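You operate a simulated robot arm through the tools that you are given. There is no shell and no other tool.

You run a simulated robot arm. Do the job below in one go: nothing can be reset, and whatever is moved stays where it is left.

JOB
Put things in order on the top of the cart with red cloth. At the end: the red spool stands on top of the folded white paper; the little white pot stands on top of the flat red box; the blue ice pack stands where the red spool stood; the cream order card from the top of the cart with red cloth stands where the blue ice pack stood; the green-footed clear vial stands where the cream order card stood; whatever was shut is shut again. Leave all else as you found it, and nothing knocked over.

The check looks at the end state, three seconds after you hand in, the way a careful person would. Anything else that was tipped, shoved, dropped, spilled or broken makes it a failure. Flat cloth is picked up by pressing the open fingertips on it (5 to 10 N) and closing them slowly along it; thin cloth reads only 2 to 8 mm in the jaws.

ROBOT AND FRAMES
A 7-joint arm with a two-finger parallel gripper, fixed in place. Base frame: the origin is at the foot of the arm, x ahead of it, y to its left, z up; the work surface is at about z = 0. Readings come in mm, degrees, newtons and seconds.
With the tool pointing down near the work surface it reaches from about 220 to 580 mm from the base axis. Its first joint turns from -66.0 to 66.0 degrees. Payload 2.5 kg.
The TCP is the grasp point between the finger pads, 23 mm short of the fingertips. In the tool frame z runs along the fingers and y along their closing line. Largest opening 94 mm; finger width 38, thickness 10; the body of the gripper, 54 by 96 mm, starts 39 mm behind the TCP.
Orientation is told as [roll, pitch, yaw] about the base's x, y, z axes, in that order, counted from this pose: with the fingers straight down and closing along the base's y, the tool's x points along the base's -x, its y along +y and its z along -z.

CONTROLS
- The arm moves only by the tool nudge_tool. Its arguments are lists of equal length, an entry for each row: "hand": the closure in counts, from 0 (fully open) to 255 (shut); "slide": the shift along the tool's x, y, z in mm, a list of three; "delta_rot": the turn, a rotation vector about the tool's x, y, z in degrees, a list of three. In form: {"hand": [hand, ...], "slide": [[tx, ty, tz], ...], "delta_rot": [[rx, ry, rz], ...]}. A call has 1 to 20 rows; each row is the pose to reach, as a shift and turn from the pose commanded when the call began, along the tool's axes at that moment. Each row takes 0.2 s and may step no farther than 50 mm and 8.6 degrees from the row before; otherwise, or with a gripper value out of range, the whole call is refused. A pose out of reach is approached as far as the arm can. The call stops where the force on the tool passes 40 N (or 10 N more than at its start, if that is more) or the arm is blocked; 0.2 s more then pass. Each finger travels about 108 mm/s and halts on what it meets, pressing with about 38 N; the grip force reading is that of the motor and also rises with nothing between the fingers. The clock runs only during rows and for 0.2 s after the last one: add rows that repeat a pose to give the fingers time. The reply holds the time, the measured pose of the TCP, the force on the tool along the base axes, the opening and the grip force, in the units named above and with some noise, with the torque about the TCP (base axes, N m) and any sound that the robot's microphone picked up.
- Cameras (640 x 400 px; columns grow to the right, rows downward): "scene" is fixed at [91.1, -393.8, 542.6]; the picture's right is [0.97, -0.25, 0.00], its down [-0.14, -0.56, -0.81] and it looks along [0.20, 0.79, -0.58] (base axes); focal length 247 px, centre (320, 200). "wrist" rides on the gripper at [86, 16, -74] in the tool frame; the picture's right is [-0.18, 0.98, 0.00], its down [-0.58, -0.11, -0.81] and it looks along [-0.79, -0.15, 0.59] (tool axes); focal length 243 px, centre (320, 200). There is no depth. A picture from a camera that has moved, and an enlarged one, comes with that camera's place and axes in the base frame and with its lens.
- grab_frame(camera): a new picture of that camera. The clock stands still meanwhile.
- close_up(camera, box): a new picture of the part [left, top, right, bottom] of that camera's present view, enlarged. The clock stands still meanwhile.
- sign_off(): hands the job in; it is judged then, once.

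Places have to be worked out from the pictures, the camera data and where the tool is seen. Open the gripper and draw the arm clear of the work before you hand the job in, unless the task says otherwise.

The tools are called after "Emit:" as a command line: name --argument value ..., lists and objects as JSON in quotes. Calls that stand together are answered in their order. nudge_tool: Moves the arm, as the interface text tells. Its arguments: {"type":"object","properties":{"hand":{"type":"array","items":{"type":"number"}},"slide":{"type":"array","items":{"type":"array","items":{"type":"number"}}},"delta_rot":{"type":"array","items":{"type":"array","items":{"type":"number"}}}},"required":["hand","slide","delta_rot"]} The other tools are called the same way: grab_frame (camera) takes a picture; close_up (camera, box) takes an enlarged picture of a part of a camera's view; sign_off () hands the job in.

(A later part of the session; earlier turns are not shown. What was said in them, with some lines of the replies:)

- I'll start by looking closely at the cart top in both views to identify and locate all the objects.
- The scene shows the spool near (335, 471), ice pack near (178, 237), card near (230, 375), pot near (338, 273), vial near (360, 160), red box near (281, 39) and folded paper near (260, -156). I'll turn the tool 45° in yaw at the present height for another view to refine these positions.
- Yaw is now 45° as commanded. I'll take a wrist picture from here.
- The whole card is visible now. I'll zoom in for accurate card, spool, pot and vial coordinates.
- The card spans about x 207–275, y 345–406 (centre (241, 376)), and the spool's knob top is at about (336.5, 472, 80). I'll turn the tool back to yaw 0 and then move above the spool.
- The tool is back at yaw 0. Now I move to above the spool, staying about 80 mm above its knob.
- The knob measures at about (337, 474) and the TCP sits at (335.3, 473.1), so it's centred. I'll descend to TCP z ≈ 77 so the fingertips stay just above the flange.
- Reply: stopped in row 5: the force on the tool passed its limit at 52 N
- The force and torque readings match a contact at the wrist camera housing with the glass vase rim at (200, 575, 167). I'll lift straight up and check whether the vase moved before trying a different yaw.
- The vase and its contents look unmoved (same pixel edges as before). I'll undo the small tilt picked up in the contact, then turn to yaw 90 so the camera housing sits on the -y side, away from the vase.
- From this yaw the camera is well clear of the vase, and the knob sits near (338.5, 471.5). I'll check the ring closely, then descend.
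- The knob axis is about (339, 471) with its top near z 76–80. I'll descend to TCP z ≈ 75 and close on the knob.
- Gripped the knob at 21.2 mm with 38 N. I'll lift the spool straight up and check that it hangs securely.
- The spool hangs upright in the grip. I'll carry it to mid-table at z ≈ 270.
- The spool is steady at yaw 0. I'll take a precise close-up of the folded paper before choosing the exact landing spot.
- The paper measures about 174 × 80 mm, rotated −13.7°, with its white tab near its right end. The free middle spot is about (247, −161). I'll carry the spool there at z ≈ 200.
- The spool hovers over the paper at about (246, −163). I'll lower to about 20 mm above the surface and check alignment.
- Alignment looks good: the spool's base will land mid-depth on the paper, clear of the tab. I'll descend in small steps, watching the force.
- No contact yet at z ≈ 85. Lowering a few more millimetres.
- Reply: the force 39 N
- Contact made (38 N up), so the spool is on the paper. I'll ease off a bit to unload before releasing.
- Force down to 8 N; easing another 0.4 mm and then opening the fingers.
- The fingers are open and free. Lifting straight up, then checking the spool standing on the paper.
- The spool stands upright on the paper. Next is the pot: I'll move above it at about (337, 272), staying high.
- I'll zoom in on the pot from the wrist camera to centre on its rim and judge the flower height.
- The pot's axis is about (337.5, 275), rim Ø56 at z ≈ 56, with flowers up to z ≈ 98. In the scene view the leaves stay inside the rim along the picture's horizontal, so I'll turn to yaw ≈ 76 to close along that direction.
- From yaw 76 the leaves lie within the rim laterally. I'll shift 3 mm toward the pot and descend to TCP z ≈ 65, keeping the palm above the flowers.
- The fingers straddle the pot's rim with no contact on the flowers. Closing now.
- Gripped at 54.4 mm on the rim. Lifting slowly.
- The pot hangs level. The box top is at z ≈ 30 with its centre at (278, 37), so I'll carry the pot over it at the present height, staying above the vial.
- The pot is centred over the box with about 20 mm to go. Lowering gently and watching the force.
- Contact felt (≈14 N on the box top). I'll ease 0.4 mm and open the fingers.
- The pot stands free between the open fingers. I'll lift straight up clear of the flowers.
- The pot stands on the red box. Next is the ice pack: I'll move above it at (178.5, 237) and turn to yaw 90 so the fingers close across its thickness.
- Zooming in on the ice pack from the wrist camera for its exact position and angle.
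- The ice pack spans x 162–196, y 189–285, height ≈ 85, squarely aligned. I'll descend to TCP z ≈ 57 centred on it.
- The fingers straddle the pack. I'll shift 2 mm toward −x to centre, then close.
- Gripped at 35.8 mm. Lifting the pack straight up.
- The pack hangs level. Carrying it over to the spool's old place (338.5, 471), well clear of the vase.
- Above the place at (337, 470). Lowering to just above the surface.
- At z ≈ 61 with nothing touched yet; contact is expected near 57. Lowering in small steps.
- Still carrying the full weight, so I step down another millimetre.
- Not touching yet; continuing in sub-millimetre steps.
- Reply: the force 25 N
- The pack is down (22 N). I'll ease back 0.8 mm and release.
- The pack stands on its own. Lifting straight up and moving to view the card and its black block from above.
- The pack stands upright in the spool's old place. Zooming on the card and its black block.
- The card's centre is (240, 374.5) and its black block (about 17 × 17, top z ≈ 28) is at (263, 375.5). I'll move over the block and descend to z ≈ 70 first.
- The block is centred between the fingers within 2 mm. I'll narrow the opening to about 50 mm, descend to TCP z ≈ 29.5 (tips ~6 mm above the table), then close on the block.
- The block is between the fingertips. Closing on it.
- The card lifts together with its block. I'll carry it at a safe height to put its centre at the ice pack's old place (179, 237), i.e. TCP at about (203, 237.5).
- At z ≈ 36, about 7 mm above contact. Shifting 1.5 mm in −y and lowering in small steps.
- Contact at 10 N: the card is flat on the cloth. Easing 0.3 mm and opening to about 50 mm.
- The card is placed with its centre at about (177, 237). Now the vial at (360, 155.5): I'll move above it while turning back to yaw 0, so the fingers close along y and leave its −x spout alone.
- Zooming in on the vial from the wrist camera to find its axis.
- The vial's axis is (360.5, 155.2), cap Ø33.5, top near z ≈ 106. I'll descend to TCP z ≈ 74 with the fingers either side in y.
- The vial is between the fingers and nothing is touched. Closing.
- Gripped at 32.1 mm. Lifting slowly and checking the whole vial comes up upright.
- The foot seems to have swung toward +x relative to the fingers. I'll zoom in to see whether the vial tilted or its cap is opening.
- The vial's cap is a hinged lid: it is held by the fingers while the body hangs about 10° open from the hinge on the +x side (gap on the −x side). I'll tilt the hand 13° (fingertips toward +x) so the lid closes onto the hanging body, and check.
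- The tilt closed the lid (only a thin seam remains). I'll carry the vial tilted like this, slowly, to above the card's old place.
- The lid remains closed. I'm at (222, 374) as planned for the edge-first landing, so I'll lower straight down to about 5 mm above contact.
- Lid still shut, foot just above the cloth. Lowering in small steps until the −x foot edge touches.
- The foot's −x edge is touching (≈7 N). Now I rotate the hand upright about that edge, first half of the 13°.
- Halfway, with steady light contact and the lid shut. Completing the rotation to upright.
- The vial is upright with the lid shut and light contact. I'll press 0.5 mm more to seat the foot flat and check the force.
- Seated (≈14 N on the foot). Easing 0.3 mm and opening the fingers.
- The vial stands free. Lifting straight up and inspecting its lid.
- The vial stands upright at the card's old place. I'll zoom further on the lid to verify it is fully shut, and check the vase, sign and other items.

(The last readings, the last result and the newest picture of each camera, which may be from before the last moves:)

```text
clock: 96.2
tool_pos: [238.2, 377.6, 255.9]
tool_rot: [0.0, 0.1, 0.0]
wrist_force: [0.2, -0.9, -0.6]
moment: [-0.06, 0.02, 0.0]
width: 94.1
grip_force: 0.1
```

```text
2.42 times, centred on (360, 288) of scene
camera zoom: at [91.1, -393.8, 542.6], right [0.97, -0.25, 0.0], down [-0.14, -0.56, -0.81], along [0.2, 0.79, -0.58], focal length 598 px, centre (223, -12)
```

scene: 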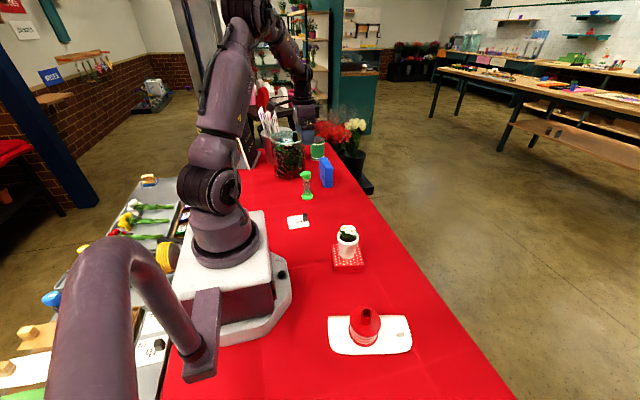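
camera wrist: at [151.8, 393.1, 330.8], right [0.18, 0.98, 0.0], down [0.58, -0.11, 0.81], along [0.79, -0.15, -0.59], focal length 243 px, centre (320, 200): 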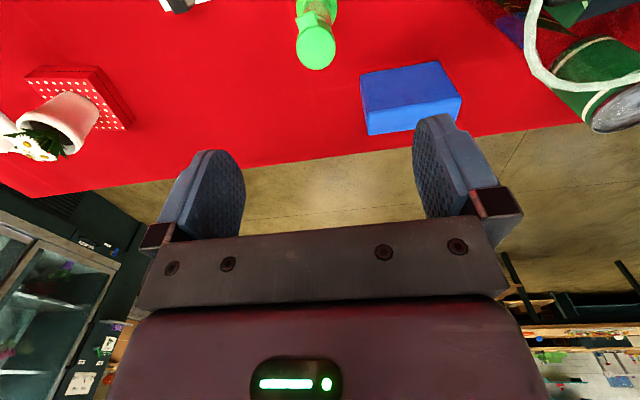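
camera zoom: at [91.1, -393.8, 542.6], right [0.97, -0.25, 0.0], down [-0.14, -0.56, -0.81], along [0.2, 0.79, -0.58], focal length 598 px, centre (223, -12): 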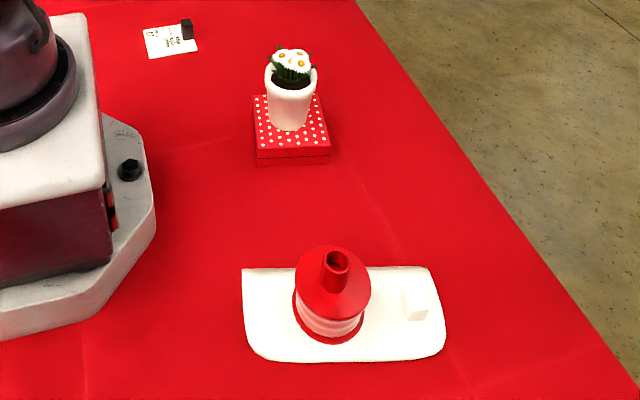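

Everything is in place: lid shut, vase and other items unmoved. I'll draw the arm back to its starting pose with the gripper open.

Emit:
nudge_tool --hand '[0, 0, 0, 0, 0]' --slide '[[0, 0, -30], [5, -30, -44], [10, -62, -44], [14, -92, -44], [14, -92, -44]]' --delta_rot '[[0, 0, 0], [0, 0, 0], [0, 0, 0], [0, 0, 0], [0, 0, 0]]'

Emit:
grab_frame --camera "scene"

Emit:
close_up --camera "scene" --box '[220, 100, 420, 280]'

```text
clock: 97.4
tool_pos: [225.3, 286.5, 299.1]
tool_rot: [0.0, -0.1, 0.1]
wrist_force: [0.1, 0.1, 0.4]
moment: [0.03, -0.03, 0.01]
width: 94.1
grip_force: 0.1
```

```text
taken
```

scene: 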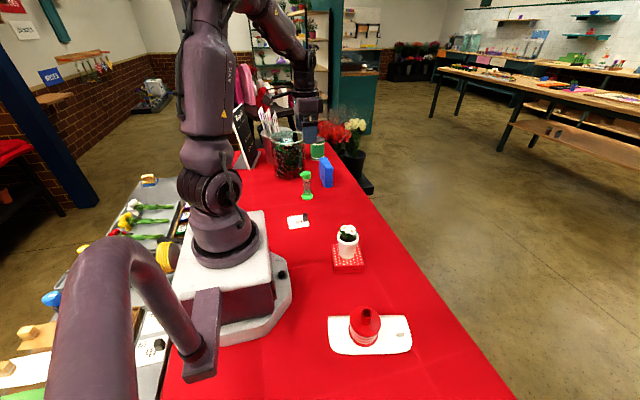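

```text
2.22 times, centred on (320, 190) of scene
camera zoom: at [91.1, -393.8, 542.6], right [0.97, -0.25, 0.0], down [-0.14, -0.56, -0.81], along [0.2, 0.79, -0.58], focal length 548 px, centre (320, 222)
```

zoom: 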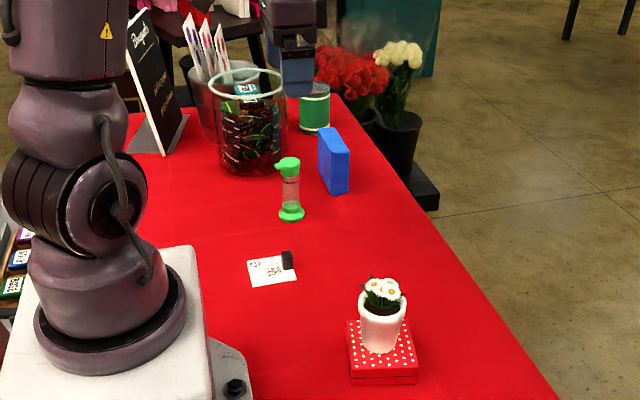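

The final view shows every item upright in its target place, the vial's lid and the red box shut, and the arm back at its starting pose with the gripper open. Handing in.

Emit:
sign_off

```text
The job is handed in.
```

The cart top is in the order you asked for, and I've handed the job in. Positions below are measured from the camera pictures and should be good to a few millimetres.

| Item | Where it is now |
|---|---|
| Red spool | Standing on the folded white paper, clear of the white tab |
| Little white pot | Standing on the flat red box |
| Blue ice pack | Standing where the spool stood, about (338, 471) |
| Cream order card | Lying flat where the ice pack stood, about (178, 237), with its black block still on it |
| Green-footed vial | Standing where the card stood, about (239.5, 374) |

The red box was never opened.

Two things went wrong along the way:

- **Glass vase:** on my first approach to the spool, the wrist camera housing pressed on the vase rim and the arm stopped at 52 N. I lifted off and came in from another angle. Comparing pictures before and after, the vase and its contents look unmoved.
- **Vial lid:** the vial's cap turned out to be a hinged lid, and it opened about 10° when I first lifted the vial. I closed it by tilting the hand and kept it shut while carrying. I then set the vial down on the edge of its foot and tipped it upright. The last close-ups show the lid fully shut, and I saw no spill.

The gripper is open and the arm is back at its starting pose.
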